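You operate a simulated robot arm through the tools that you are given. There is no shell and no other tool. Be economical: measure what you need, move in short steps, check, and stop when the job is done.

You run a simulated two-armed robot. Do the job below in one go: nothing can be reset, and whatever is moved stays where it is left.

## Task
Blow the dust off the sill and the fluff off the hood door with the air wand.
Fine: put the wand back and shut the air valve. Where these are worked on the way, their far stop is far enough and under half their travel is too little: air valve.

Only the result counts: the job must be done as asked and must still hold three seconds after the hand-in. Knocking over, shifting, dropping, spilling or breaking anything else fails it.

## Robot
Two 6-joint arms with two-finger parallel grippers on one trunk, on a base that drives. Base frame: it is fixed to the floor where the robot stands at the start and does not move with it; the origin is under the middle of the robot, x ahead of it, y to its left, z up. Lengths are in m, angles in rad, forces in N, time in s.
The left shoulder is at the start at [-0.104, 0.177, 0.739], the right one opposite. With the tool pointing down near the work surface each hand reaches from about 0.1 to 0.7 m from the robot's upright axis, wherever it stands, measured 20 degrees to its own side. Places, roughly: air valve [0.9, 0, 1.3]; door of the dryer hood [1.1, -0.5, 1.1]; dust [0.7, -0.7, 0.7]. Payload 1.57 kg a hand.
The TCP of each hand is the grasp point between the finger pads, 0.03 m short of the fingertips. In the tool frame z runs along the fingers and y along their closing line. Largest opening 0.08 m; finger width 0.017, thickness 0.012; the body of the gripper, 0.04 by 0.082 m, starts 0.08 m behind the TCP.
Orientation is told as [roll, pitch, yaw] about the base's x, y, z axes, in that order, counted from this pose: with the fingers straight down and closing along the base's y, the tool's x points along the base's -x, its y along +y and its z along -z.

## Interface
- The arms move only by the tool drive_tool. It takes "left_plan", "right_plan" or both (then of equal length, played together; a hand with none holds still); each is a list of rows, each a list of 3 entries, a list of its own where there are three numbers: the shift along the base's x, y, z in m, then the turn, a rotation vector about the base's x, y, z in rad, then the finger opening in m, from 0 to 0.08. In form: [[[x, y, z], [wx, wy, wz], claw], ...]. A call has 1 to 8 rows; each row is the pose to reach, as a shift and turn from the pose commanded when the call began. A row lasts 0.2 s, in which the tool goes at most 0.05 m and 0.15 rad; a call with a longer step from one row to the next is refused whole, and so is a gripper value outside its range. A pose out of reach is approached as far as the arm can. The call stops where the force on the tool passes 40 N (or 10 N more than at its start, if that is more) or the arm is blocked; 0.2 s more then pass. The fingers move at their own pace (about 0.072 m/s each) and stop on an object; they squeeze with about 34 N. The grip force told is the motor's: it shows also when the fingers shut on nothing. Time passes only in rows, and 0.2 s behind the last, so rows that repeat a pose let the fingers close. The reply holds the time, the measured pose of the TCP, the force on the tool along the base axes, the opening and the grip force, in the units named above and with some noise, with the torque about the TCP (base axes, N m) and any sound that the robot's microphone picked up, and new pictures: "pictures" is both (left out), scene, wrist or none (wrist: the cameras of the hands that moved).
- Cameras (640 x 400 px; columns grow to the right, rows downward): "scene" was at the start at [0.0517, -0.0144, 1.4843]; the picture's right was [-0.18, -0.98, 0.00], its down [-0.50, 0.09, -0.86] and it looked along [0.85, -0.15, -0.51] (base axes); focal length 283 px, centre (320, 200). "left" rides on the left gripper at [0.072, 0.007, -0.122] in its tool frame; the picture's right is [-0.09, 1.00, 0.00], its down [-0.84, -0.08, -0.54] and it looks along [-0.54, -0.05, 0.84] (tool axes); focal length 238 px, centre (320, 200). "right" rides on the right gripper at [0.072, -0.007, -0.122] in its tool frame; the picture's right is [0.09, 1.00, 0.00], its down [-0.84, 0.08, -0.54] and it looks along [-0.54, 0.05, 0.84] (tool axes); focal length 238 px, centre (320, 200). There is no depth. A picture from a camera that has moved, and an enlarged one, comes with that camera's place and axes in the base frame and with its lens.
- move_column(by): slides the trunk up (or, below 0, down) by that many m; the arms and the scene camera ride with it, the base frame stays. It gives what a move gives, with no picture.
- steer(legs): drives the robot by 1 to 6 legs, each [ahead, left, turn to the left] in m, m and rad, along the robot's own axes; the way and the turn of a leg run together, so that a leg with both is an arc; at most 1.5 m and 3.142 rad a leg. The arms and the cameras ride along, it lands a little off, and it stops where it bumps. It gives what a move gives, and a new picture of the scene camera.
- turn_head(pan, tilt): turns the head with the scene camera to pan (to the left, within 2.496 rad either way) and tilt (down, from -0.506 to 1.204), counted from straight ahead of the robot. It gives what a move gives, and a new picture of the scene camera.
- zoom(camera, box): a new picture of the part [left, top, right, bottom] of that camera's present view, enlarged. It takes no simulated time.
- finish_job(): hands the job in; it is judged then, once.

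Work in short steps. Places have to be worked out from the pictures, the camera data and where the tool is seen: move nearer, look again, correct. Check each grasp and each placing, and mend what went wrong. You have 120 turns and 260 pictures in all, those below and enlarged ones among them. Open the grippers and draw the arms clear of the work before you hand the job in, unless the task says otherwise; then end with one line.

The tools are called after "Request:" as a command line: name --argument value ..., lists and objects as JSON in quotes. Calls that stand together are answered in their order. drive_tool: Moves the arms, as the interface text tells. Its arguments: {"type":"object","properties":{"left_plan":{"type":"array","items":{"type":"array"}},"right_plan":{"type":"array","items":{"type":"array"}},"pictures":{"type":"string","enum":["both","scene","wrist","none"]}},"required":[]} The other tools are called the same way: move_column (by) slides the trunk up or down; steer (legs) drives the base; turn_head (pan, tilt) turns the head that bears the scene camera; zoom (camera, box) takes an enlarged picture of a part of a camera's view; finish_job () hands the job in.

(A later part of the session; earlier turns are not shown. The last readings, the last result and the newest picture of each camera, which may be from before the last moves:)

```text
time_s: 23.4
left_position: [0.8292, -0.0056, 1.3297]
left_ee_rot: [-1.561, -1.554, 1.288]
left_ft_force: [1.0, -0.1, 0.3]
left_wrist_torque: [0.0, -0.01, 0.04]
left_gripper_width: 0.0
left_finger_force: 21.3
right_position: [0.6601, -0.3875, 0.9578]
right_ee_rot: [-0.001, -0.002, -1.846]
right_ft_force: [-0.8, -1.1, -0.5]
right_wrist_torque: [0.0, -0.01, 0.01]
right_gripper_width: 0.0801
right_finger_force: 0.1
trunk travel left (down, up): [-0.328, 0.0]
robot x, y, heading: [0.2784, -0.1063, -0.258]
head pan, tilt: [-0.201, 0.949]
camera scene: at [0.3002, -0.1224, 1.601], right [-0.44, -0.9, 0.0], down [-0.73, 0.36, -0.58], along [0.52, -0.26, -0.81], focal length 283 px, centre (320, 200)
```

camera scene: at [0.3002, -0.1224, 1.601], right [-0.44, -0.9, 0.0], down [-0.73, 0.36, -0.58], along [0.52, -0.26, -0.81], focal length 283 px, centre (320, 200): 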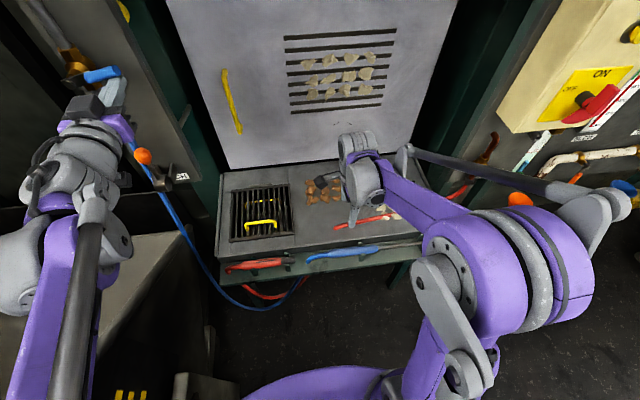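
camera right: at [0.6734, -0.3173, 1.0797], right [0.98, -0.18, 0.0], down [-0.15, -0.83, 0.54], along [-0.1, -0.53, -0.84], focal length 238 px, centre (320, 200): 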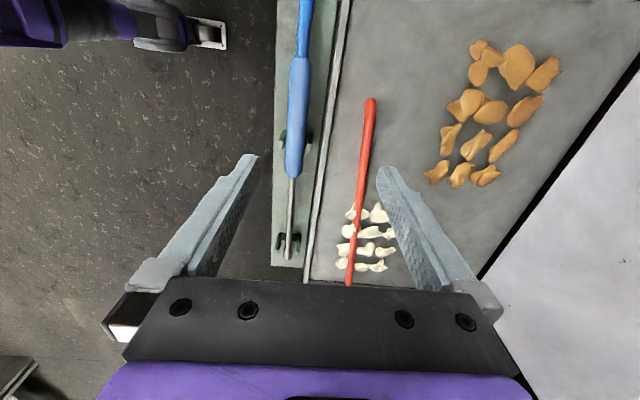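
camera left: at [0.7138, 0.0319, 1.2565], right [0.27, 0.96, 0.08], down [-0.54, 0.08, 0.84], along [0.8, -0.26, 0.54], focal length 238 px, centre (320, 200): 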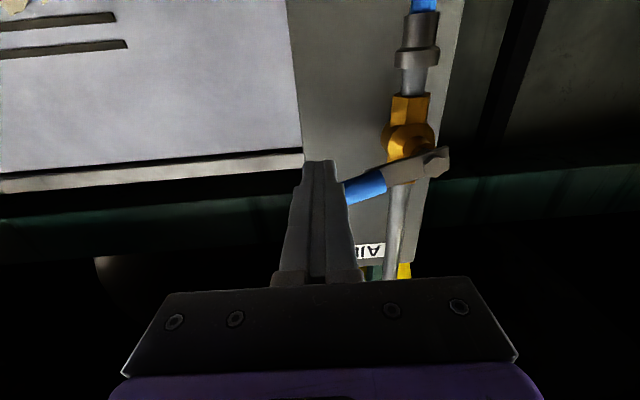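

Wand handle centre between bracket and left end ≈[0.626,-0.385,0.71]. Move above it with reduced opening and look.

Request:
drive_tool --right_plan '[[[-0.015, 0.002, -0.04], [0, 0, -0.014], 0.06], [[-0.034, 0.002, -0.08], [0, 0, -0.014], 0.056], [[-0.034, 0.002, -0.12], [0, 0, -0.014], 0.056], [[-0.034, 0.002, -0.15], [0, 0, -0.014], 0.056]]'

Request:
zoom --camera "scene" --box '[220, 130, 460, 280]'

```text
time_s: 24.4
left_position: [0.8311, -0.0067, 1.3306]
left_ee_rot: [-1.54, -1.555, 1.268]
left_ft_force: [0.4, 0.1, 0.2]
left_wrist_torque: [0.04, 0.07, 0.0]
left_gripper_width: 0.0001
left_finger_force: 21.5
right_position: [0.6252, -0.3859, 0.8084]
right_ee_rot: [0.0, 0.0, -1.861]
right_ft_force: [0.9, -0.3, 0.0]
right_wrist_torque: [0.01, -0.01, 0.01]
right_gripper_width: 0.0559
right_finger_force: 0.1
trunk travel left (down, up): [-0.328, 0.0]
robot x, y, heading: [0.2762, -0.1006, -0.254]
head pan, tilt: [-0.201, 0.949]
camera scene: at [0.3007, -0.1228, 1.601], right [-0.44, -0.9, 0.0], down [-0.73, 0.36, -0.58], along [0.52, -0.26, -0.81], focal length 283 px, centre (320, 200)
camera right: at [0.6402, -0.3151, 0.9306], right [0.98, -0.2, 0.0], down [-0.16, -0.82, 0.54], along [-0.11, -0.53, -0.84], focal length 238 px, centre (320, 200)
```

scene: 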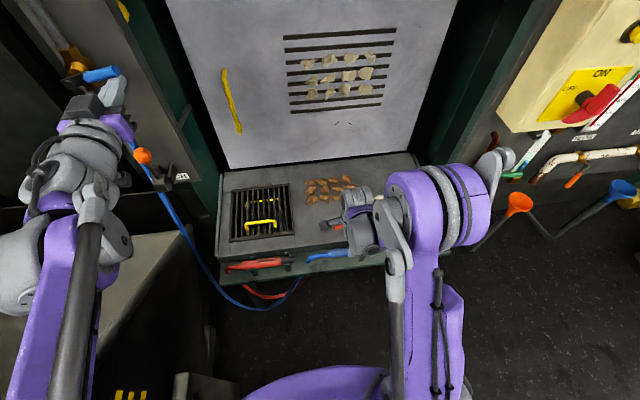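
right: 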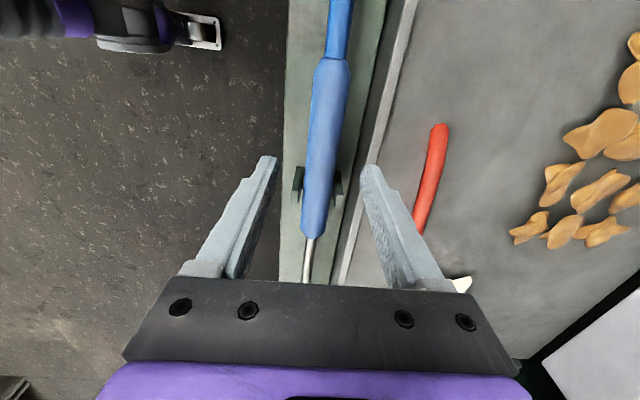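

```text
2.67 times, centred on (340, 205) of scene
camera zoom: at [0.3007, -0.1228, 1.601], right [-0.44, -0.9, 0.0], down [-0.73, 0.36, -0.58], along [0.52, -0.26, -0.81], focal length 754 px, centre (267, 187)
```

zoom: 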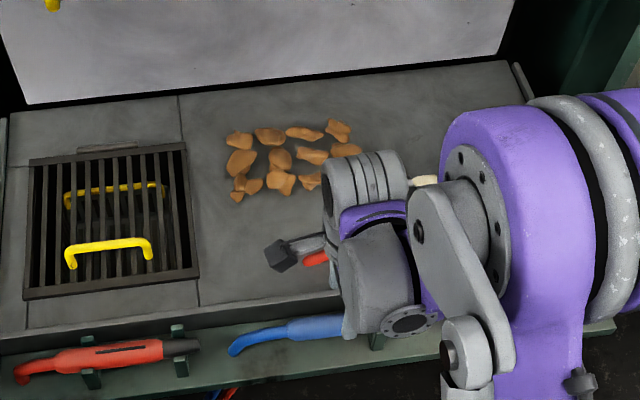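

Aligned within ~7 mm; correct +6 mm x and slight yaw, descend to z≈0.714 and close.

Request:
drive_tool --right_plan '[[[0.0065, 0.0, -0.03], [0, 0, -0.025], 0.056], [[0.0065, 0, -0.065], [0, 0, -0.025], 0.056], [[0.0065, 0, -0.093], [0, 0, -0.025], 0.056], [[0.0065, 0, -0.093], [0, 0, -0.025], 0.02], [[0.0065, 0, -0.093], [0, 0, -0.025], 0.01], [[0.0065, 0, -0.093], [0, 0, -0.025], 0.01]]' --pictures "wrist"

```text
time_s: 24.9
left_position: [0.8278, -0.0054, 1.3311]
left_ee_rot: [-1.717, -1.553, 1.443]
left_ft_force: [0.8, 0.4, -0.3]
left_wrist_torque: [-0.03, 0.01, 0.04]
left_gripper_width: 0.0
left_finger_force: 21.3
right_position: [0.6345, -0.384, 0.7618]
right_ee_rot: [0.012, -0.002, -1.884]
right_ft_force: [0.3, 1.3, 37.6]
right_wrist_torque: [-0.11, -1.32, 0.04]
right_gripper_width: 0.0558
right_finger_force: 0.1
trunk travel left (down, up): [-0.328, 0.0]
robot x, y, heading: [0.2776, -0.1046, -0.257]
head pan, tilt: [-0.201, 0.949]
stopped in row 2 (right hand): the force on the tool passed its limit at 167 N (the readings are from after the stop); the commanded pose is now the measured one
camera right: at [0.6487, -0.3137, 0.8833], right [0.98, -0.22, 0.01], down [-0.19, -0.82, 0.54], along [-0.11, -0.53, -0.84], focal length 238 px, centre (320, 200)
```

right: 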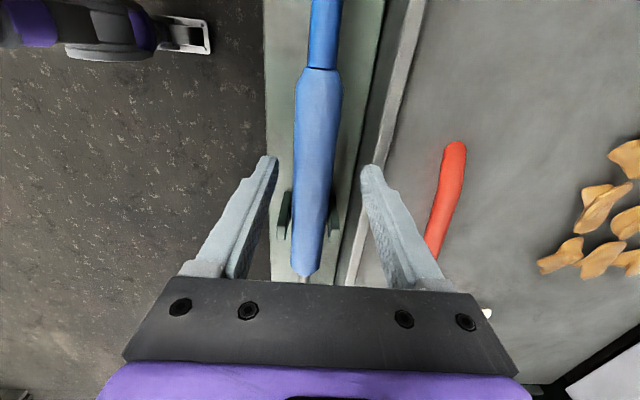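

The inner fingertip landed on the sill edge (about 3 cm behind the handle). I lift slightly and zoom to measure the handle and gap precisely.

Request:
drive_tool --right_plan '[[[0.0, 0.0, 0.02], [0, 0, 0], 0.04], [[0, 0, 0.02], [0, 0, 0], 0.04]]' --pictures "none"

Request:
zoom --camera "right" --box '[240, 60, 440, 185]'

Request:
zoom --camera "scene" --box '[220, 130, 460, 280]'

```text
time_s: 25.6
left_position: [0.8294, -0.0068, 1.3301]
left_ee_rot: [-1.529, -1.556, 1.26]
left_ft_force: [0.7, -0.6, 1.1]
left_wrist_torque: [0.0, -0.01, 0.0]
left_gripper_width: 0.0
left_finger_force: 21.3
right_position: [0.6342, -0.386, 0.7794]
right_ee_rot: [0.008, -0.001, -1.884]
right_ft_force: [-0.5, -0.3, -0.9]
right_wrist_torque: [0.02, 0.02, -0.01]
right_gripper_width: 0.0402
right_finger_force: 0.0
trunk travel left (down, up): [-0.328, 0.0]
robot x, y, heading: [0.2775, -0.1052, -0.252]
head pan, tilt: [-0.201, 0.949]
```

```text
3.20 times, centred on (340, 122) of right
camera zoom: at [0.6491, -0.315, 0.901], right [0.98, -0.22, 0.01], down [-0.19, -0.82, 0.54], along [-0.11, -0.53, -0.84], focal length 763 px, centre (256, 448)
```

zoom: 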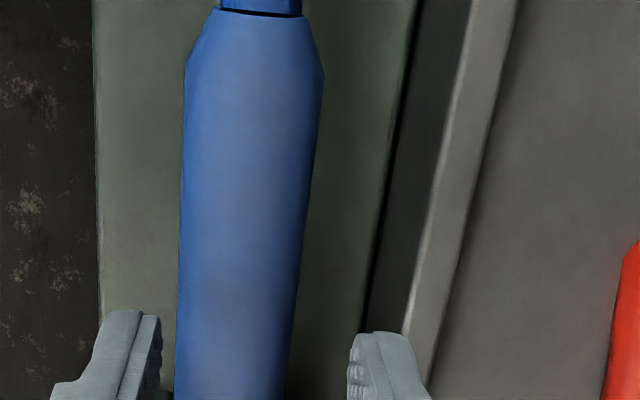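

```text
2.67 times, centred on (340, 205) of scene
camera zoom: at [0.3006, -0.1227, 1.6009], right [-0.44, -0.9, 0.0], down [-0.73, 0.36, -0.58], along [0.52, -0.26, -0.81], focal length 754 px, centre (267, 187)
```

zoom: 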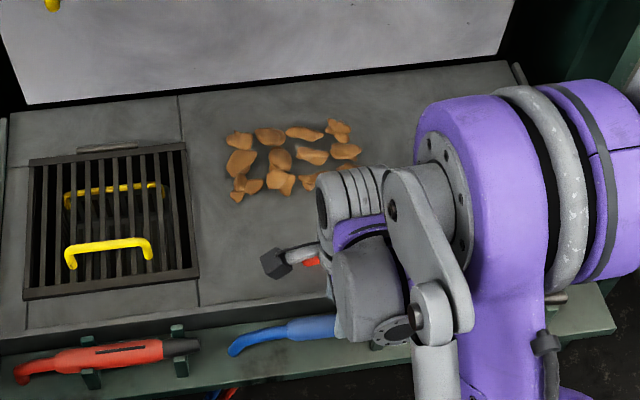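

Handle axis at x≈0.631, sill lip face at x≈0.672: enough room with a 0.042 opening. Descend there in small steps.

Request:
drive_tool --right_plan '[[[-0.0035, 0.0, 0], [0, 0, 0], 0.042], [[-0.0035, 0, -0.02], [0, 0, 0], 0.042], [[-0.0035, 0, -0.035], [0, 0, 0], 0.042], [[-0.0035, 0, -0.05], [0, 0, 0], 0.042], [[-0.0035, 0, -0.064], [0, 0, 0], 0.042]]' --pictures "wrist"

```text
time_s: 26.8
left_position: [0.8304, -0.0049, 1.3304]
left_ee_rot: [-1.608, -1.554, 1.336]
left_ft_force: [-0.8, 0.5, 0.2]
left_wrist_torque: [-0.01, 0.02, 0.02]
left_gripper_width: 0.0
left_finger_force: 21.7
right_position: [0.6299, -0.3854, 0.7208]
right_ee_rot: [0.006, -0.003, -1.885]
right_ft_force: [0.3, 0.3, 14.5]
right_wrist_torque: [0.17, 0.31, -0.01]
right_gripper_width: 0.0416
right_finger_force: 0.0
trunk travel left (down, up): [-0.328, 0.0]
robot x, y, heading: [0.2799, -0.1021, -0.255]
head pan, tilt: [-0.201, 0.949]
stopped in row 5 (right hand): the force on the tool passed its limit at 168 N (the readings are from after the stop); the commanded pose is now the measured one
camera right: at [0.6456, -0.3151, 0.8424], right [0.98, -0.22, 0.01], down [-0.19, -0.82, 0.54], along [-0.11, -0.53, -0.84], focal length 238 px, centre (320, 200)
```

right: 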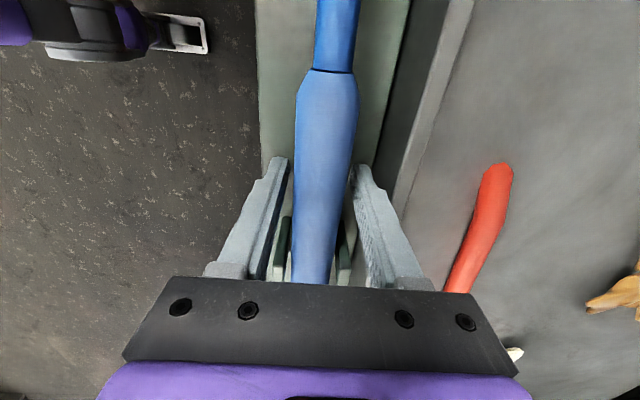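

The tips reached the shelf top (z≈0.69) astride the handle. Raise 4 mm and close.

Request:
drive_tool --right_plan '[[[0, 0, 0.004], [0, 0, 0], 0.042], [[0, 0, 0.004], [0, 0, 0], 0.015], [[0, 0, 0.004], [0, 0, 0], 0.01], [[0, 0, 0.004], [0, 0, 0], 0.01]]' --pictures "wrist"

```text
time_s: 27.8
left_position: [0.83, -0.0071, 1.3295]
left_ee_rot: [-1.547, -1.554, 1.277]
left_ft_force: [0.8, -0.2, -0.1]
left_wrist_torque: [-0.02, 0.01, -0.02]
left_gripper_width: 0.0
left_finger_force: 21.7
right_position: [0.6311, -0.3863, 0.7237]
right_ee_rot: [0.007, -0.001, -1.883]
right_ft_force: [0.4, 0.4, -0.2]
right_wrist_torque: [-0.06, 0.04, -0.21]
right_gripper_width: 0.027
right_finger_force: 33.3
trunk travel left (down, up): [-0.328, 0.0]
robot x, y, heading: [0.2785, -0.1049, -0.252]
head pan, tilt: [-0.201, 0.949]
camera right: at [0.6458, -0.3153, 0.8455], right [0.98, -0.22, 0.01], down [-0.19, -0.82, 0.54], along [-0.12, -0.53, -0.84], focal length 238 px, centre (320, 200)
```

right: 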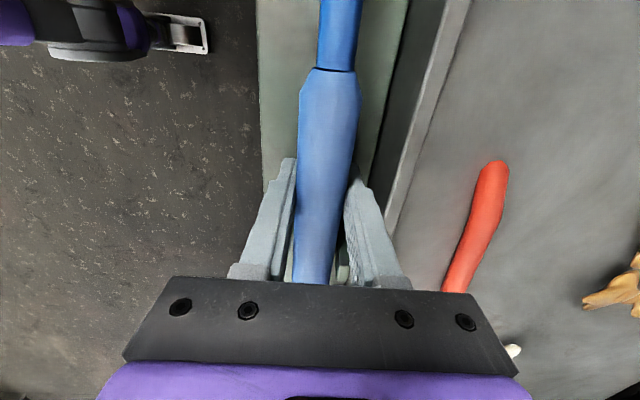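

Gripped (27 mm). Lift straight up.

Request:
drive_tool --right_plan '[[[0, 0, 0.02], [0, 0, 0], 0.01], [[0, 0, 0.05], [0, 0, 0], 0.01], [[0, 0, 0.09], [0, 0, 0], 0.01], [[0, 0, 0.13], [0, 0, 0], 0.01]]'

Request:
zoom --camera "scene" --box '[220, 130, 460, 280]'

```text
time_s: 28.8
left_position: [0.831, -0.0063, 1.33]
left_ee_rot: [-1.582, -1.555, 1.31]
left_ft_force: [0.0, 0.7, 0.4]
left_wrist_torque: [-0.01, -0.01, -0.01]
left_gripper_width: 0.0001
left_finger_force: 21.1
right_position: [0.6302, -0.3864, 0.8549]
right_ee_rot: [0.007, -0.002, -1.885]
right_ft_force: [-0.3, -0.7, -3.2]
right_wrist_torque: [0.16, -0.05, 0.03]
right_gripper_width: 0.027
right_finger_force: 34.2
trunk travel left (down, up): [-0.328, 0.0]
robot x, y, heading: [0.2782, -0.1019, -0.255]
head pan, tilt: [-0.201, 0.949]
camera scene: at [0.2997, -0.1225, 1.6009], right [-0.44, -0.9, 0.0], down [-0.73, 0.36, -0.58], along [0.52, -0.26, -0.81], focal length 283 px, centre (320, 200)
camera right: at [0.6454, -0.3157, 0.9766], right [0.98, -0.22, 0.01], down [-0.19, -0.82, 0.54], along [-0.11, -0.53, -0.84], focal length 238 px, centre (320, 200)
```

scene: 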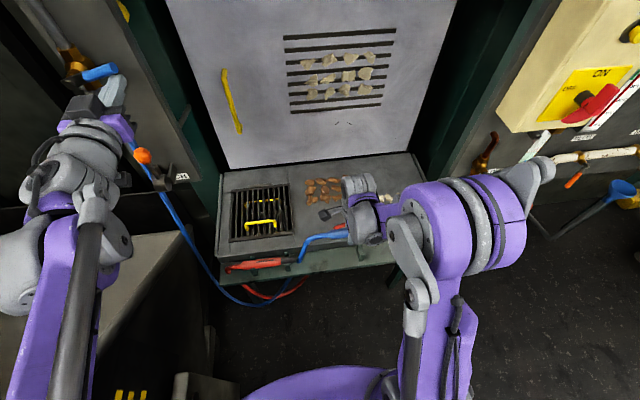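
right: 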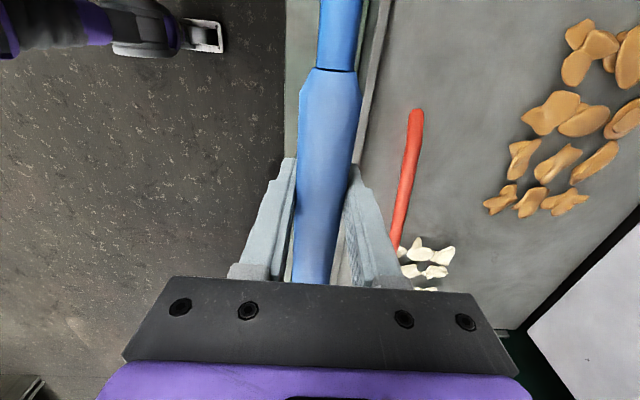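

```text
2.67 times, centred on (340, 205) of scene
camera zoom: at [0.2997, -0.1225, 1.6009], right [-0.44, -0.9, 0.0], down [-0.73, 0.36, -0.58], along [0.52, -0.26, -0.81], focal length 754 px, centre (267, 187)
```

zoom: 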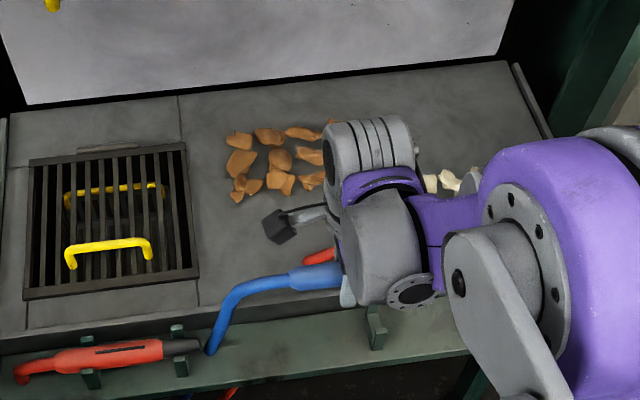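

Wand lifted securely. Tip is ≈0.304 m ahead of the grip. I bring the tip to ≈[0.735,-0.49,0.80], dipping 25° so the jet runs over the pale dust toward the right, away from the brown flakes.

Request:
drive_tool --right_plan '[[[0.01, 0.01, 0.04], [0, 0, 0], 0.01], [[0.04, 0.035, 0.055], [0.05, -0.015, 0], 0.01], [[0.07, 0.06, 0.065], [0.12, -0.036, 0], 0.01], [[0.1, 0.085, 0.075], [0.19, -0.057, 0], 0.01], [[0.13, 0.11, 0.08], [0.26, -0.078, 0], 0.01], [[0.16, 0.135, 0.085], [0.34, -0.101, 0], 0.01], [[0.185, 0.16, 0.088], [0.412, -0.123, 0], 0.01]]'

Request:
zoom --camera "scene" --box '[220, 90, 500, 265]'

```text
time_s: 30.4
left_position: [0.8316, -0.0064, 1.3301]
left_ee_rot: [-1.524, -1.556, 1.255]
left_ft_force: [0.3, 0.9, 0.5]
left_wrist_torque: [0.02, 0.01, -0.07]
left_gripper_width: 0.0
left_finger_force: 22.0
right_position: [0.8162, -0.2261, 0.9403]
right_ee_rot: [-0.004, 0.43, -1.89]
right_ft_force: [-0.6, -0.6, -3.0]
right_wrist_torque: [0.15, -0.04, 0.04]
right_gripper_width: 0.0269
right_finger_force: 34.2
trunk travel left (down, up): [-0.328, 0.0]
robot x, y, heading: [0.2788, -0.1005, -0.258]
head pan, tilt: [-0.201, 0.949]
camera scene: at [0.3014, -0.1224, 1.6009], right [-0.44, -0.9, 0.0], down [-0.73, 0.36, -0.58], along [0.52, -0.26, -0.81], focal length 283 px, centre (320, 200)
camera right: at [0.8147, -0.2102, 1.0815], right [0.97, -0.23, 0.03], down [-0.23, -0.96, 0.14], along [0.0, -0.15, -0.99], focal length 238 px, centre (320, 200)
```

scene: 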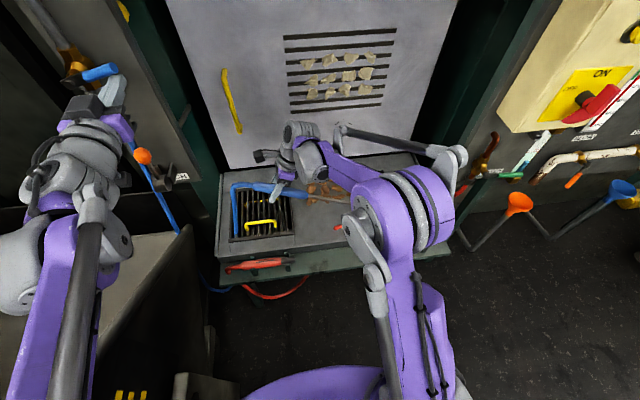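
right: 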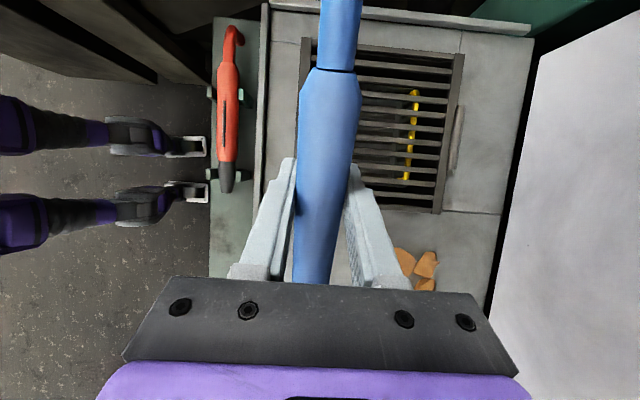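

```text
2.29 times, centred on (360, 178) of scene
camera zoom: at [0.3014, -0.1224, 1.6009], right [-0.44, -0.9, 0.0], down [-0.73, 0.36, -0.58], along [0.52, -0.26, -0.81], focal length 646 px, centre (229, 251)
```

zoom: 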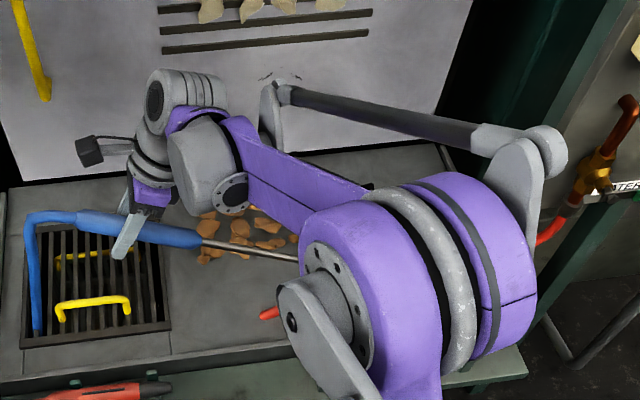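

The wand is posed; the jet aims right across the pale dust. Now open the valve fully with the left hand, following the arc upward.

Request:
drive_tool --left_plan '[[[0.0015, 0.006, 0.016], [0, 0, 0], 0.0], [[0.003, 0.0116, 0.027], [0, 0, 0], 0.0], [[0.0053, 0.02, 0.036], [0, 0, 0], 0.0], [[0.0076, 0.029, 0.043], [0, 0, 0], 0.0], [[0.009, 0.034, 0.044], [0, 0, 0], 0.0]]'

Request:
zoom --camera "scene" --box '[40, 10, 200, 110]'

```text
time_s: 31.6
left_position: [0.8389, 0.0256, 1.3729]
left_ee_rot: [-1.543, -1.554, 1.274]
left_ft_force: [-0.5, -3.1, 1.4]
left_wrist_torque: [0.03, 0.0, -0.04]
left_gripper_width: 0.0001
left_finger_force: 21.3
right_position: [0.813, -0.2268, 0.94]
right_ee_rot: [-0.006, 0.429, -1.888]
right_ft_force: [-0.2, 0.2, -2.7]
right_wrist_torque: [0.13, -0.1, -0.01]
right_gripper_width: 0.0272
right_finger_force: 33.8
trunk travel left (down, up): [-0.328, 0.0]
robot x, y, heading: [0.2798, -0.1025, -0.256]
head pan, tilt: [-0.201, 0.949]
camera scene: at [0.3005, -0.1235, 1.6009], right [-0.44, -0.9, 0.0], down [-0.73, 0.36, -0.58], along [0.52, -0.26, -0.81], focal length 283 px, centre (320, 200)
camera left: at [0.7226, 0.0643, 1.2996], right [0.27, 0.96, 0.08], down [-0.54, 0.08, 0.84], along [0.8, -0.27, 0.54], focal length 238 px, centre (320, 200)
```

scene: 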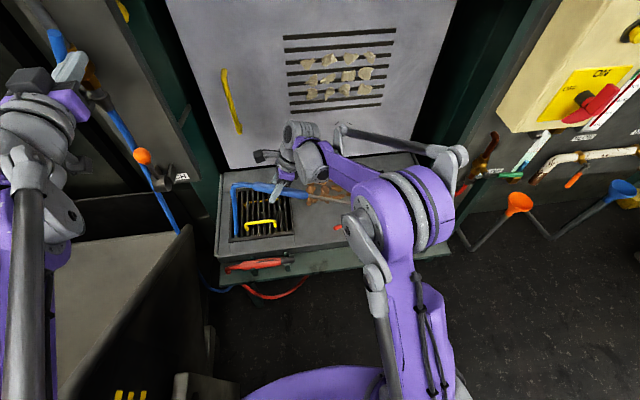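
left: 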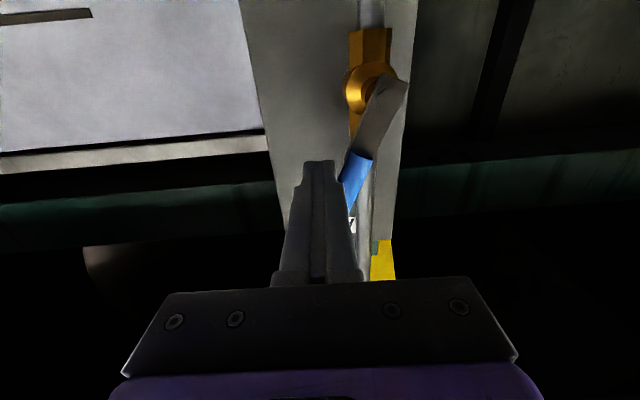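

```text
4.00 times, centred on (120, 60) of scene
camera zoom: at [0.3005, -0.1235, 1.6009], right [-0.44, -0.9, 0.0], down [-0.73, 0.36, -0.58], along [0.52, -0.26, -0.81], focal length 1130 px, centre (1120, 760)
```

zoom: 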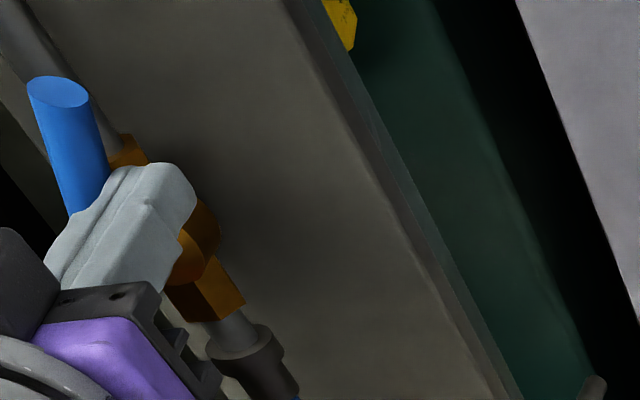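

The lever stands at about 65–70°; push on to the stop.

Request:
drive_tool --left_plan '[[[0.0025, 0.01, 0.002], [0, 0, 0], 0.0], [[0.005, 0.02, 0.0], [0, 0, 0], 0.0], [[0.0065, 0.026, 0.0], [0, 0, 0], 0.0]]'

Request:
turn_head --pan -0.35 --tilt 0.85

```text
time_s: 32.4
left_position: [0.8447, 0.0498, 1.3741]
left_ee_rot: [-1.535, -1.559, 1.259]
left_ft_force: [-5.9, -10.2, -1.4]
left_wrist_torque: [0.01, 0.05, -0.3]
left_gripper_width: 0.0
left_finger_force: 21.3
right_position: [0.8135, -0.2279, 0.9402]
right_ee_rot: [-0.006, 0.431, -1.889]
right_ft_force: [-0.4, 0.3, -3.1]
right_wrist_torque: [0.18, -0.09, 0.0]
right_gripper_width: 0.0269
right_finger_force: 34.1
trunk travel left (down, up): [-0.328, 0.0]
robot x, y, heading: [0.277, -0.1059, -0.25]
head pan, tilt: [-0.201, 0.949]
camera scene: at [0.2992, -0.1261, 1.6008], right [-0.44, -0.9, 0.0], down [-0.73, 0.36, -0.58], along [0.52, -0.26, -0.81], focal length 283 px, centre (320, 200)
camera left: at [0.7286, 0.0876, 1.3005], right [0.27, 0.96, 0.08], down [-0.54, 0.08, 0.84], along [0.8, -0.27, 0.54], focal length 238 px, centre (320, 200)
```

scene: 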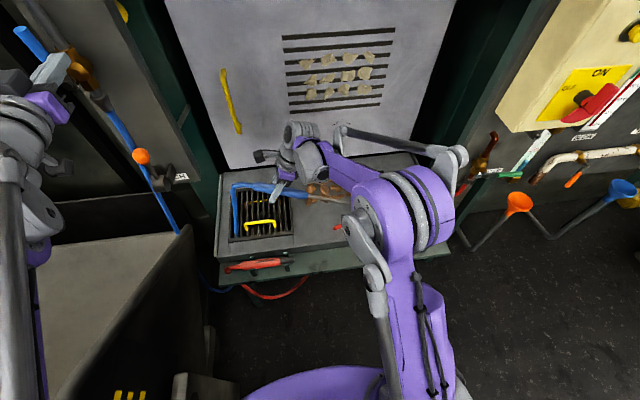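
left: 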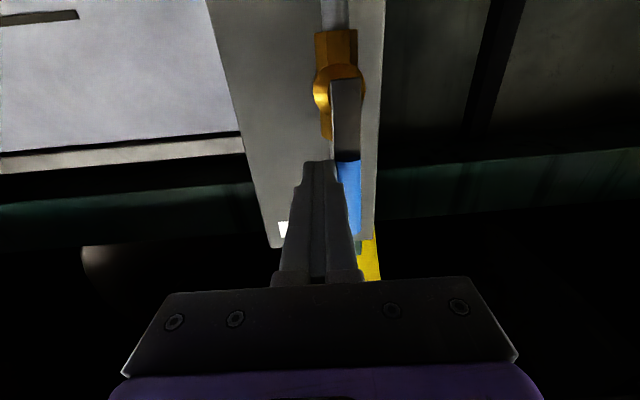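

```text
time_s: 33.0
left_position: [0.8448, 0.049, 1.3742]
left_ee_rot: [-1.55, -1.56, 1.279]
left_ft_force: [-8.1, -16.8, -5.6]
left_wrist_torque: [-0.03, 0.18, -0.46]
left_gripper_width: 0.0
left_finger_force: 21.1
right_position: [0.8146, -0.2279, 0.9411]
right_ee_rot: [-0.006, 0.432, -1.886]
right_ft_force: [0.3, 0.4, -3.6]
right_wrist_torque: [0.15, -0.04, -0.06]
right_gripper_width: 0.0267
right_finger_force: 34.2
trunk travel left (down, up): [-0.328, 0.0]
robot x, y, heading: [0.2795, -0.1067, -0.259]
head pan, tilt: [-0.351, 0.85]
camera scene: at [0.2983, -0.139, 1.6083], right [-0.57, -0.82, 0.0], down [-0.62, 0.43, -0.66], along [0.54, -0.37, -0.75], focal length 283 px, centre (320, 200)
```

scene: 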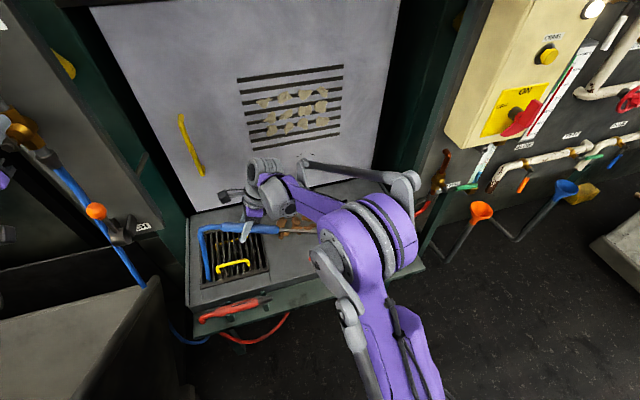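

Valve is fully open. I relieve the left hand and sweep the wand slowly over the dust area.

Request:
drive_tool --left_plan '[[[-0.002, -0.01, 0], [0, 0, 0], 0.0], [[-0.004, -0.02, 0], [0, 0, 0], 0.0], [[-0.05, -0.01, 0], [0, 0, 0], 0.0], [[-0.095, 0.002, 0], [0, 0, 0], 0.0], [[-0.095, 0.002, 0], [0, 0, 0], 0.0], [[-0.095, 0.002, 0], [0, 0, 0], 0.0], [[-0.095, 0.002, 0], [0, 0, 0], 0.0], [[-0.095, 0.002, 0], [0, 0, 0], 0.0]]' --right_plan '[[[0.0, 0.0, 0], [0, 0, 0], 0.01], [[0.015, -0.004, 0], [0, 0, 0], 0.01], [[0.03, -0.008, 0], [0, 0, 0], 0.01], [[0.02, -0.03, 0], [0, 0, 0], 0.01], [[0.0, -0.03, 0], [0, 0, 0], 0.01], [[-0.02, -0.03, 0], [0, 0, 0], 0.01], [[-0.035, -0.025, 0], [0, 0, 0], 0.01], [[-0.04, -0.02, 0], [0, 0, 0], 0.01]]' --pictures "scene"

Request:
zoom --camera "scene" --box '[180, 140, 460, 315]'

```text
time_s: 34.9
left_position: [0.7508, 0.0553, 1.3744]
left_ee_rot: [-1.543, -1.555, 1.271]
left_ft_force: [-0.3, -0.1, 0.4]
left_wrist_torque: [0.0, 0.03, 0.02]
left_gripper_width: 0.0
left_finger_force: 21.5
right_position: [0.7773, -0.2438, 0.9402]
right_ee_rot: [-0.005, 0.427, -1.889]
right_ft_force: [-0.2, 0.1, -2.8]
right_wrist_torque: [0.19, -0.06, 0.01]
right_gripper_width: 0.0267
right_finger_force: 34.0
trunk travel left (down, up): [-0.328, 0.0]
robot x, y, heading: [0.2786, -0.1057, -0.253]
head pan, tilt: [-0.351, 0.85]
camera scene: at [0.2999, -0.1351, 1.6085], right [-0.57, -0.82, 0.0], down [-0.62, 0.43, -0.66], along [0.54, -0.38, -0.75], focal length 283 px, centre (320, 200)
```

scene: 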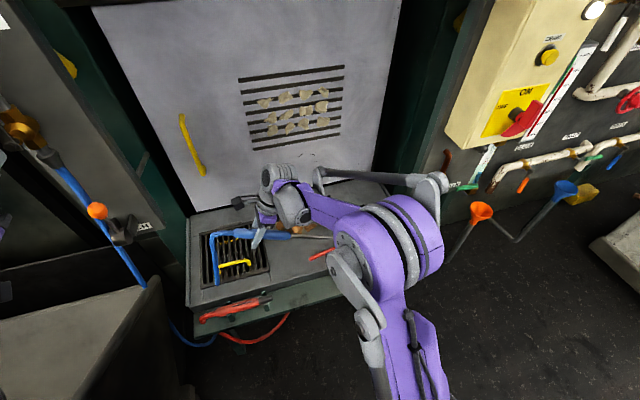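

```text
2.29 times, centred on (320, 228) of scene
camera zoom: at [0.2999, -0.1351, 1.6085], right [-0.57, -0.82, 0.0], down [-0.62, 0.43, -0.66], along [0.54, -0.38, -0.75], focal length 646 px, centre (320, 137)
```

zoom: 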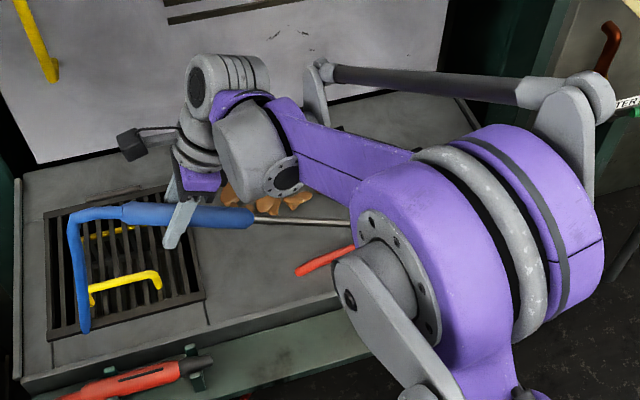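

The elbow hides the dust. I'll raise and level the wand, then swing it to face the door – that clears the view of the sill.

Request:
drive_tool --right_plan '[[[0.0, 0.0, 0.04], [-0.05, 0.015, 0], 0.01], [[0.0, 0.0, 0.08], [-0.12, 0.036, 0], 0.01], [[-0.02, -0.02, 0.115], [-0.19, 0.057, 0], 0.01], [[-0.045, -0.05, 0.135], [-0.26, 0.078, 0], 0.01], [[-0.075, -0.08, 0.155], [-0.34, 0.101, 0], 0.01], [[-0.1, -0.105, 0.175], [-0.412, 0.123, 0], 0.01], [[-0.13, -0.135, 0.19], [-0.412, 0.123, 0], 0.01]]' --pictures "scene"

Request:
zoom --camera "scene" --box '[180, 140, 460, 315]'

```text
time_s: 36.5
left_position: [0.749, 0.0538, 1.3747]
left_ee_rot: [-1.586, -1.557, 1.317]
left_ft_force: [-0.2, -0.6, 0.8]
left_wrist_torque: [0.01, 0.01, 0.02]
left_gripper_width: 0.0
left_finger_force: 21.3
right_position: [0.6459, -0.3817, 1.1297]
right_ee_rot: [0.007, -0.001, -1.885]
right_ft_force: [-0.8, -0.2, -2.7]
right_wrist_torque: [0.15, -0.08, 0.04]
right_gripper_width: 0.0269
right_finger_force: 33.7
trunk travel left (down, up): [-0.328, 0.0]
robot x, y, heading: [0.2771, -0.1022, -0.257]
head pan, tilt: [-0.351, 0.85]
camera scene: at [0.2981, -0.1364, 1.6084], right [-0.57, -0.82, 0.0], down [-0.62, 0.43, -0.66], along [0.54, -0.38, -0.75], focal length 283 px, centre (320, 200)
```

scene: 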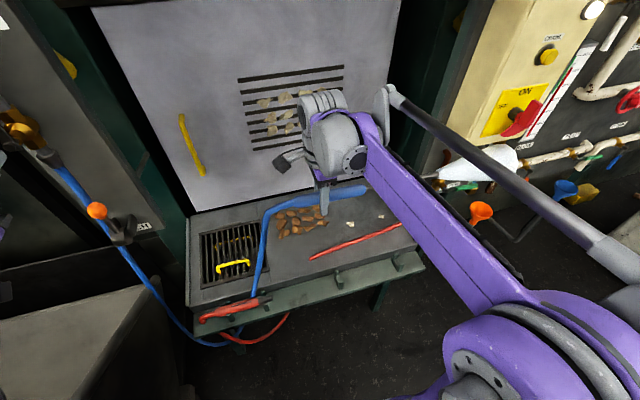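

```text
2.29 times, centred on (320, 228) of scene
camera zoom: at [0.2981, -0.1364, 1.6084], right [-0.57, -0.82, 0.0], down [-0.62, 0.43, -0.66], along [0.54, -0.38, -0.75], focal length 646 px, centre (320, 137)
```

zoom: 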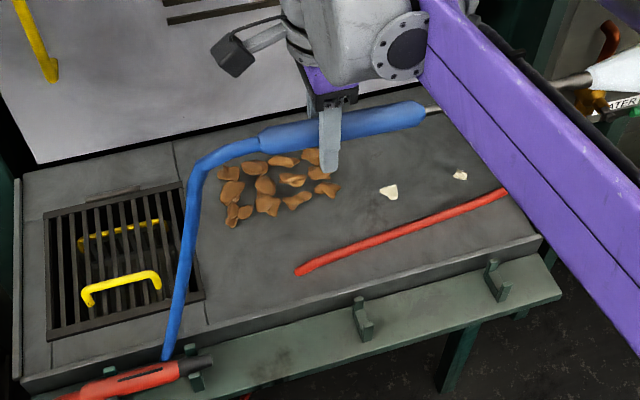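

Most dust is gone; two pale flakes remain at ≈[0.755,-0.596] and [0.713,-0.72] (brown ones untouched). I go back down with the tip at ≈[0.782,-0.51,0.80], a line that passes over both.

Request:
drive_tool --right_plan '[[[0.03, 0.03, -0.01], [0, 0, 0], 0.01], [[0.07, 0.05, -0.02], [0.06, -0.018, 0], 0.01], [[0.11, 0.07, -0.035], [0.13, -0.039, 0], 0.01], [[0.145, 0.09, -0.055], [0.2, -0.06, 0], 0.01], [[0.175, 0.11, -0.085], [0.27, -0.081, 0], 0.01], [[0.2, 0.125, -0.12], [0.34, -0.101, 0], 0.01], [[0.216, 0.136, -0.155], [0.412, -0.123, 0], 0.01], [[0.216, 0.136, -0.19], [0.412, -0.123, 0], 0.01]]' --pictures "none"

Request:
drive_tool --right_plan '[[[0, 0, 0], [0, 0, 0], 0.01], [[0, 0, 0], [0, 0, 0], 0.01], [[-0.01, -0.03, 0], [0, 0, 0], 0.01], [[-0.02, -0.06, 0], [0, 0, 0], 0.01], [[-0.03, -0.09, 0], [0, 0, 0], 0.01], [[-0.035, -0.11, 0], [0, 0, 0], 0.01], [[-0.04, -0.125, 0.0], [0, 0, 0], 0.01], [[-0.055, -0.12, 0], [0, 0, 0], 0.01]]' --pictures "scene"

Request:
zoom --camera "scene" --box '[180, 140, 460, 315]'

```text
time_s: 38.2
left_position: [0.751, 0.0545, 1.3728]
left_ee_rot: [-1.53, -1.555, 1.259]
left_ft_force: [0.1, -0.6, -0.6]
left_wrist_torque: [0.0, 0.0, 0.01]
left_gripper_width: 0.0
left_finger_force: 21.4
right_position: [0.8622, -0.2454, 0.9409]
right_ee_rot: [-0.005, 0.43, -1.888]
right_ft_force: [-0.6, -0.4, -2.9]
right_wrist_torque: [0.19, -0.04, -0.03]
right_gripper_width: 0.0268
right_finger_force: 34.5
trunk travel left (down, up): [-0.328, 0.0]
robot x, y, heading: [0.2769, -0.104, -0.25]
head pan, tilt: [-0.351, 0.85]
```

```text
time_s: 40.0
left_position: [0.7511, 0.0557, 1.3749]
left_ee_rot: [-1.571, -1.554, 1.301]
left_ft_force: [0.3, 0.5, 0.0]
left_wrist_torque: [0.0, -0.03, -0.01]
left_gripper_width: 0.0
left_finger_force: 21.4
right_position: [0.806, -0.3641, 0.9422]
right_ee_rot: [-0.005, 0.428, -1.888]
right_ft_force: [0.5, -0.3, -3.1]
right_wrist_torque: [0.16, -0.03, -0.02]
right_gripper_width: 0.0268
right_finger_force: 33.6
trunk travel left (down, up): [-0.328, 0.0]
robot x, y, heading: [0.2746, -0.1045, -0.257]
head pan, tilt: [-0.351, 0.85]
camera scene: at [0.2989, -0.1349, 1.6084], right [-0.57, -0.82, 0.0], down [-0.62, 0.43, -0.66], along [0.54, -0.38, -0.75], focal length 283 px, centre (320, 200)
```

scene: 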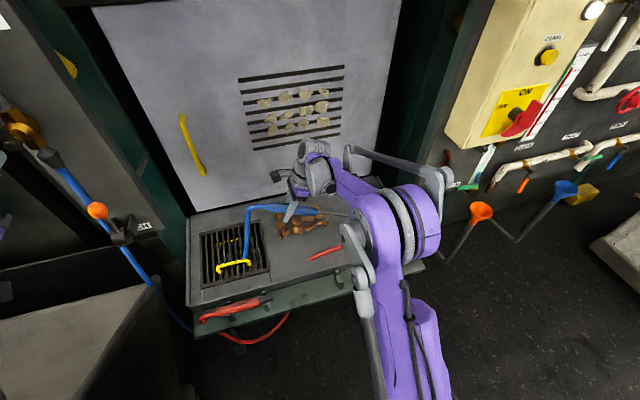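

```text
2.29 times, centred on (320, 228) of scene
camera zoom: at [0.2989, -0.1349, 1.6084], right [-0.57, -0.82, 0.0], down [-0.62, 0.43, -0.66], along [0.54, -0.38, -0.75], focal length 646 px, centre (320, 137)
```

zoom: 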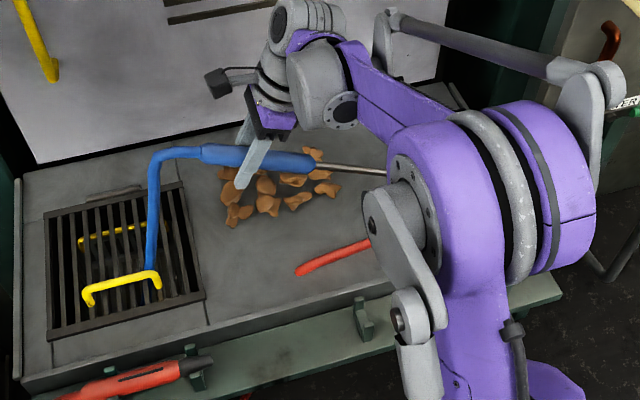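

Sweep a little more, then raise to check.

Request:
drive_tool --right_plan '[[[0.02, 0.0, 0], [0, 0, 0], 0.01], [[0.035, 0.03, 0], [0, 0, 0], 0.01], [[0.0, 0.0, 0.03], [-0.05, 0.015, 0], 0.01], [[-0.02, 0.0, 0.065], [-0.12, 0.036, 0], 0.01], [[-0.05, 0.0, 0.1], [-0.2, 0.06, 0], 0.01], [[-0.08, 0, 0.13], [-0.27, 0.081, 0], 0.01], [[-0.11, -0.01, 0.16], [-0.34, 0.101, 0], 0.01], [[-0.15, -0.015, 0.185], [-0.412, 0.123, 0], 0.01]]' --pictures "scene"

Request:
drive_tool --right_plan '[[[-0.005, -0.002, 0], [0, 0, 0.145], 0.01], [[-0.01, -0.005, 0], [0, 0, 0.29], 0.01], [[-0.015, -0.008, 0], [0, 0, 0.435], 0.01], [[-0.02, -0.01, 0], [0, 0, 0.58], 0.01], [[-0.025, -0.012, 0], [0, 0, 0.725], 0.01], [[-0.03, -0.015, 0], [0, 0, 0.87], 0.01]]'

Request:
zoom --camera "scene" --box '[180, 140, 460, 315]'

```text
refused: row 3 steps farther than a row can; nothing moved
```

```text
time_s: 41.5
left_position: [0.7511, 0.0544, 1.3728]
left_ee_rot: [-1.539, -1.555, 1.268]
left_ft_force: [0.0, 0.5, -0.6]
left_wrist_torque: [0.0, 0.01, -0.02]
left_gripper_width: 0.0002
left_finger_force: 21.4
right_position: [0.7754, -0.3802, 0.941]
right_ee_rot: [-0.006, 0.431, -1.015]
right_ft_force: [-0.1, -0.4, -2.4]
right_wrist_torque: [0.19, 0.11, -0.02]
right_gripper_width: 0.027
right_finger_force: 34.1
trunk travel left (down, up): [-0.328, 0.0]
robot x, y, heading: [0.276, -0.099, -0.26]
head pan, tilt: [-0.351, 0.85]
camera scene: at [0.2999, -0.1354, 1.6085], right [-0.57, -0.82, 0.0], down [-0.62, 0.43, -0.66], along [0.54, -0.38, -0.75], focal length 283 px, centre (320, 200)
camera right: at [0.7637, -0.3716, 1.0825], right [0.8, 0.6, 0.03], down [0.59, -0.8, 0.14], along [0.11, -0.1, -0.99], focal length 238 px, centre (320, 200)
```

scene: 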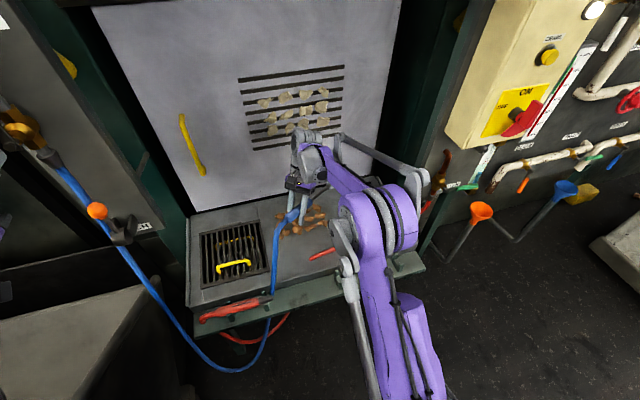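
right: 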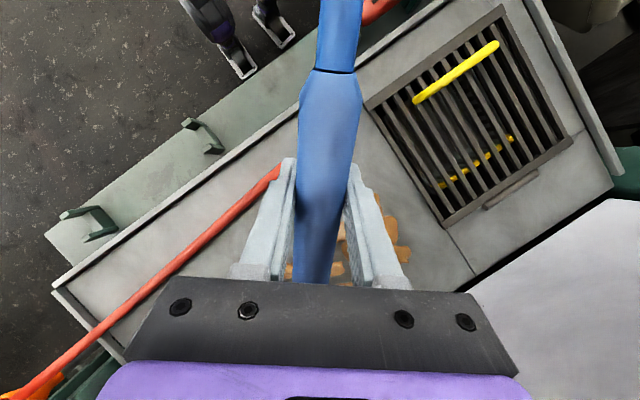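

```text
2.29 times, centred on (320, 228) of scene
camera zoom: at [0.2999, -0.1354, 1.6085], right [-0.57, -0.82, 0.0], down [-0.62, 0.43, -0.66], along [0.54, -0.38, -0.75], focal length 646 px, centre (320, 137)
```

zoom: 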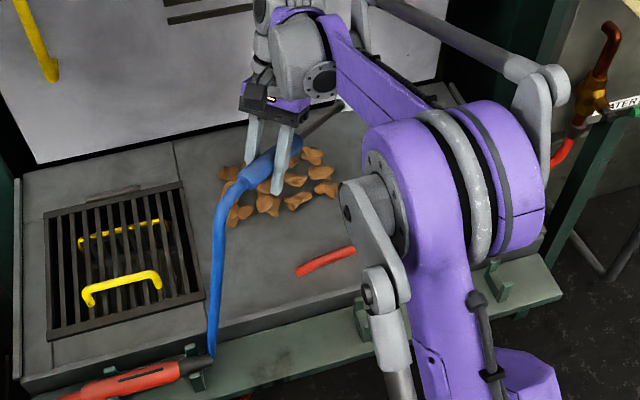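

My first call was refused, so the wand yawed low; brown flakes are still in place. Raise and level it now.

Request:
drive_tool --right_plan '[[[-0.01, 0.0, 0.045], [0, 0, 0], 0.01], [[-0.03, 0.0, 0.085], [-0.08, -0.052, 0], 0.01], [[-0.06, 0.0, 0.12], [-0.18, -0.118, 0], 0.01], [[-0.09, 0.0, 0.15], [-0.28, -0.183, 0], 0.01], [[-0.12, 0, 0.18], [-0.36, -0.236, 0], 0.01], [[-0.15, 0, 0.19], [-0.36, -0.236, 0], 0.01]]'

Request:
zoom --camera "scene" --box '[180, 140, 460, 315]'

```text
time_s: 42.9
left_position: [0.7497, 0.0554, 1.3729]
left_ee_rot: [-1.583, -1.556, 1.31]
left_ft_force: [0.7, 0.0, 0.4]
left_wrist_torque: [-0.02, 0.0, 0.0]
left_gripper_width: 0.0
left_finger_force: 21.6
right_position: [0.6242, -0.3787, 1.1317]
right_ee_rot: [0.006, -0.003, -1.016]
right_ft_force: [-0.4, -1.1, -2.8]
right_wrist_torque: [0.13, 0.1, 0.06]
right_gripper_width: 0.0271
right_finger_force: 34.4
trunk travel left (down, up): [-0.328, 0.0]
robot x, y, heading: [0.2736, -0.1038, -0.259]
head pan, tilt: [-0.351, 0.85]
camera scene: at [0.2985, -0.1355, 1.6084], right [-0.57, -0.82, 0.0], down [-0.62, 0.43, -0.66], along [0.54, -0.38, -0.75], focal length 283 px, centre (320, 200)
camera right: at [0.58, -0.3222, 1.2542], right [0.8, 0.6, 0.01], down [0.5, -0.67, 0.55], along [0.33, -0.43, -0.84], focal length 238 px, centre (320, 200)
```

scene: 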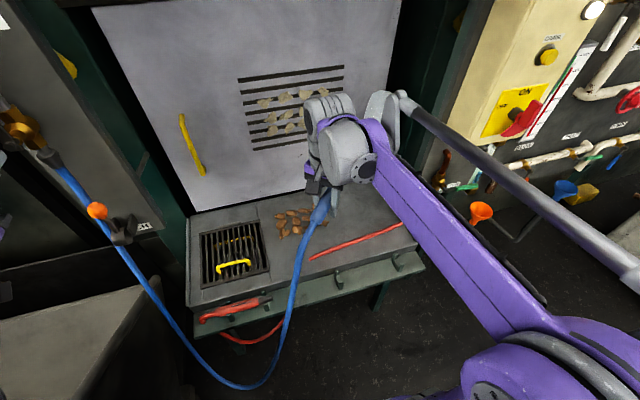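
right: 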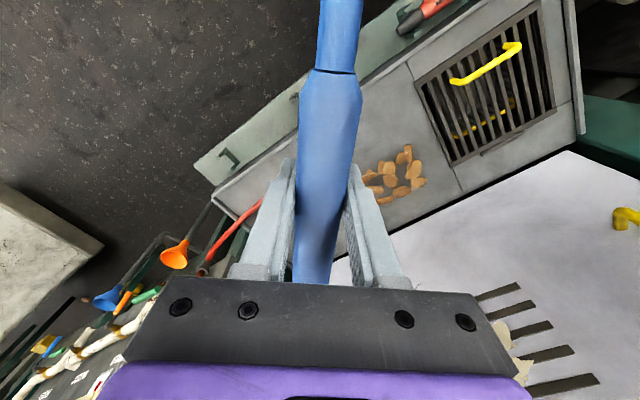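

```text
2.29 times, centred on (320, 228) of scene
camera zoom: at [0.2985, -0.1355, 1.6084], right [-0.57, -0.82, 0.0], down [-0.62, 0.43, -0.66], along [0.54, -0.38, -0.75], focal length 646 px, centre (320, 137)
```

zoom: 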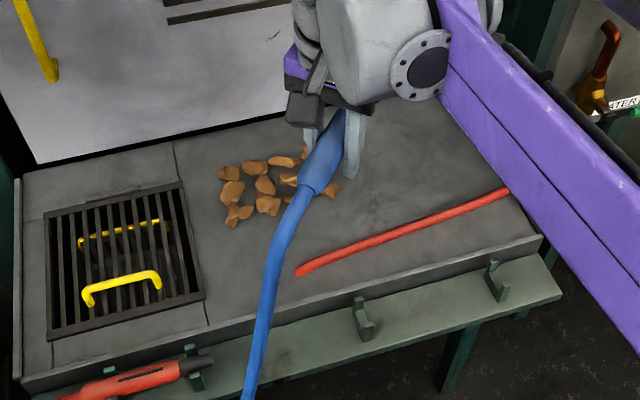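

All visible pale dust is gone. Now swing the wand to point at the door's fluff (centre ≈[1.015,-0.535,1.11]).

Request:
drive_tool --right_plan '[[[-0.005, -0.008, 0], [0, 0, 0.14], 0.01], [[-0.01, -0.016, 0], [0, 0, 0.28], 0.01], [[-0.015, -0.024, 0], [0, 0, 0.42], 0.01], [[-0.02, -0.03, 0], [0, 0, 0.56], 0.01], [[-0.022, -0.036, 0], [0, 0, 0.7], 0.01], [[-0.022, -0.036, 0], [0, 0, 0.7], 0.01]]'

Request:
zoom --camera "scene" --box '[200, 30, 440, 180]'

```text
time_s: 44.2
left_position: [0.7503, 0.0552, 1.3733]
left_ee_rot: [-1.546, -1.556, 1.277]
left_ft_force: [0.3, 0.8, -0.4]
left_wrist_torque: [0.01, -0.01, 0.02]
left_gripper_width: 0.0
left_finger_force: 21.6
right_position: [0.6031, -0.4165, 1.1318]
right_ee_rot: [0.007, -0.002, -0.313]
right_ft_force: [-0.4, -0.1, -3.3]
right_wrist_torque: [0.03, 0.16, -0.03]
right_gripper_width: 0.0271
right_finger_force: 34.2
trunk travel left (down, up): [-0.328, 0.0]
robot x, y, heading: [0.2771, -0.1043, -0.254]
head pan, tilt: [-0.351, 0.85]
camera scene: at [0.2996, -0.1354, 1.6085], right [-0.57, -0.82, 0.0], down [-0.62, 0.43, -0.66], along [0.54, -0.38, -0.75], focal length 283 px, centre (320, 200)
camera right: at [0.5324, -0.4016, 1.2536], right [0.22, 0.98, 0.01], down [0.82, -0.19, 0.54], along [0.53, -0.11, -0.84], focal length 238 px, centre (320, 200)
```

scene: 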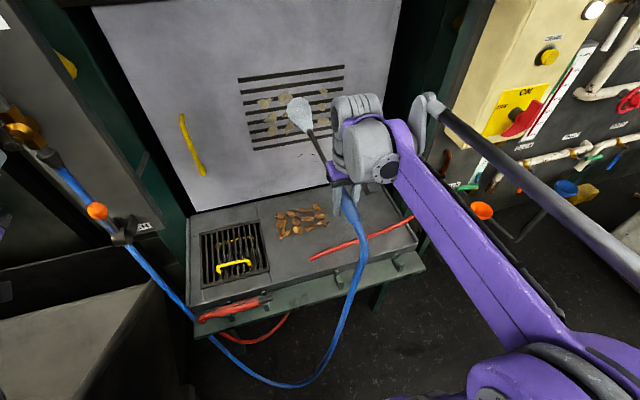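
right: 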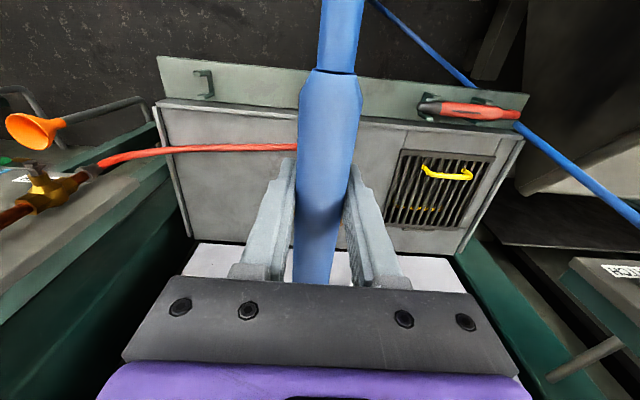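

```text
2.67 times, centred on (320, 105) of scene
camera zoom: at [0.2996, -0.1354, 1.6085], right [-0.57, -0.82, 0.0], down [-0.62, 0.43, -0.66], along [0.54, -0.38, -0.75], focal length 754 px, centre (320, 453)
```

zoom: 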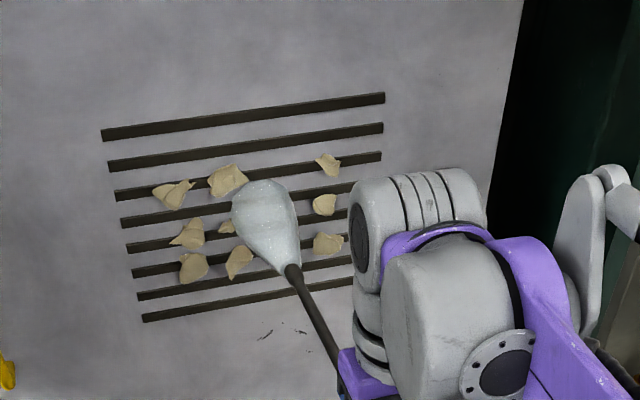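

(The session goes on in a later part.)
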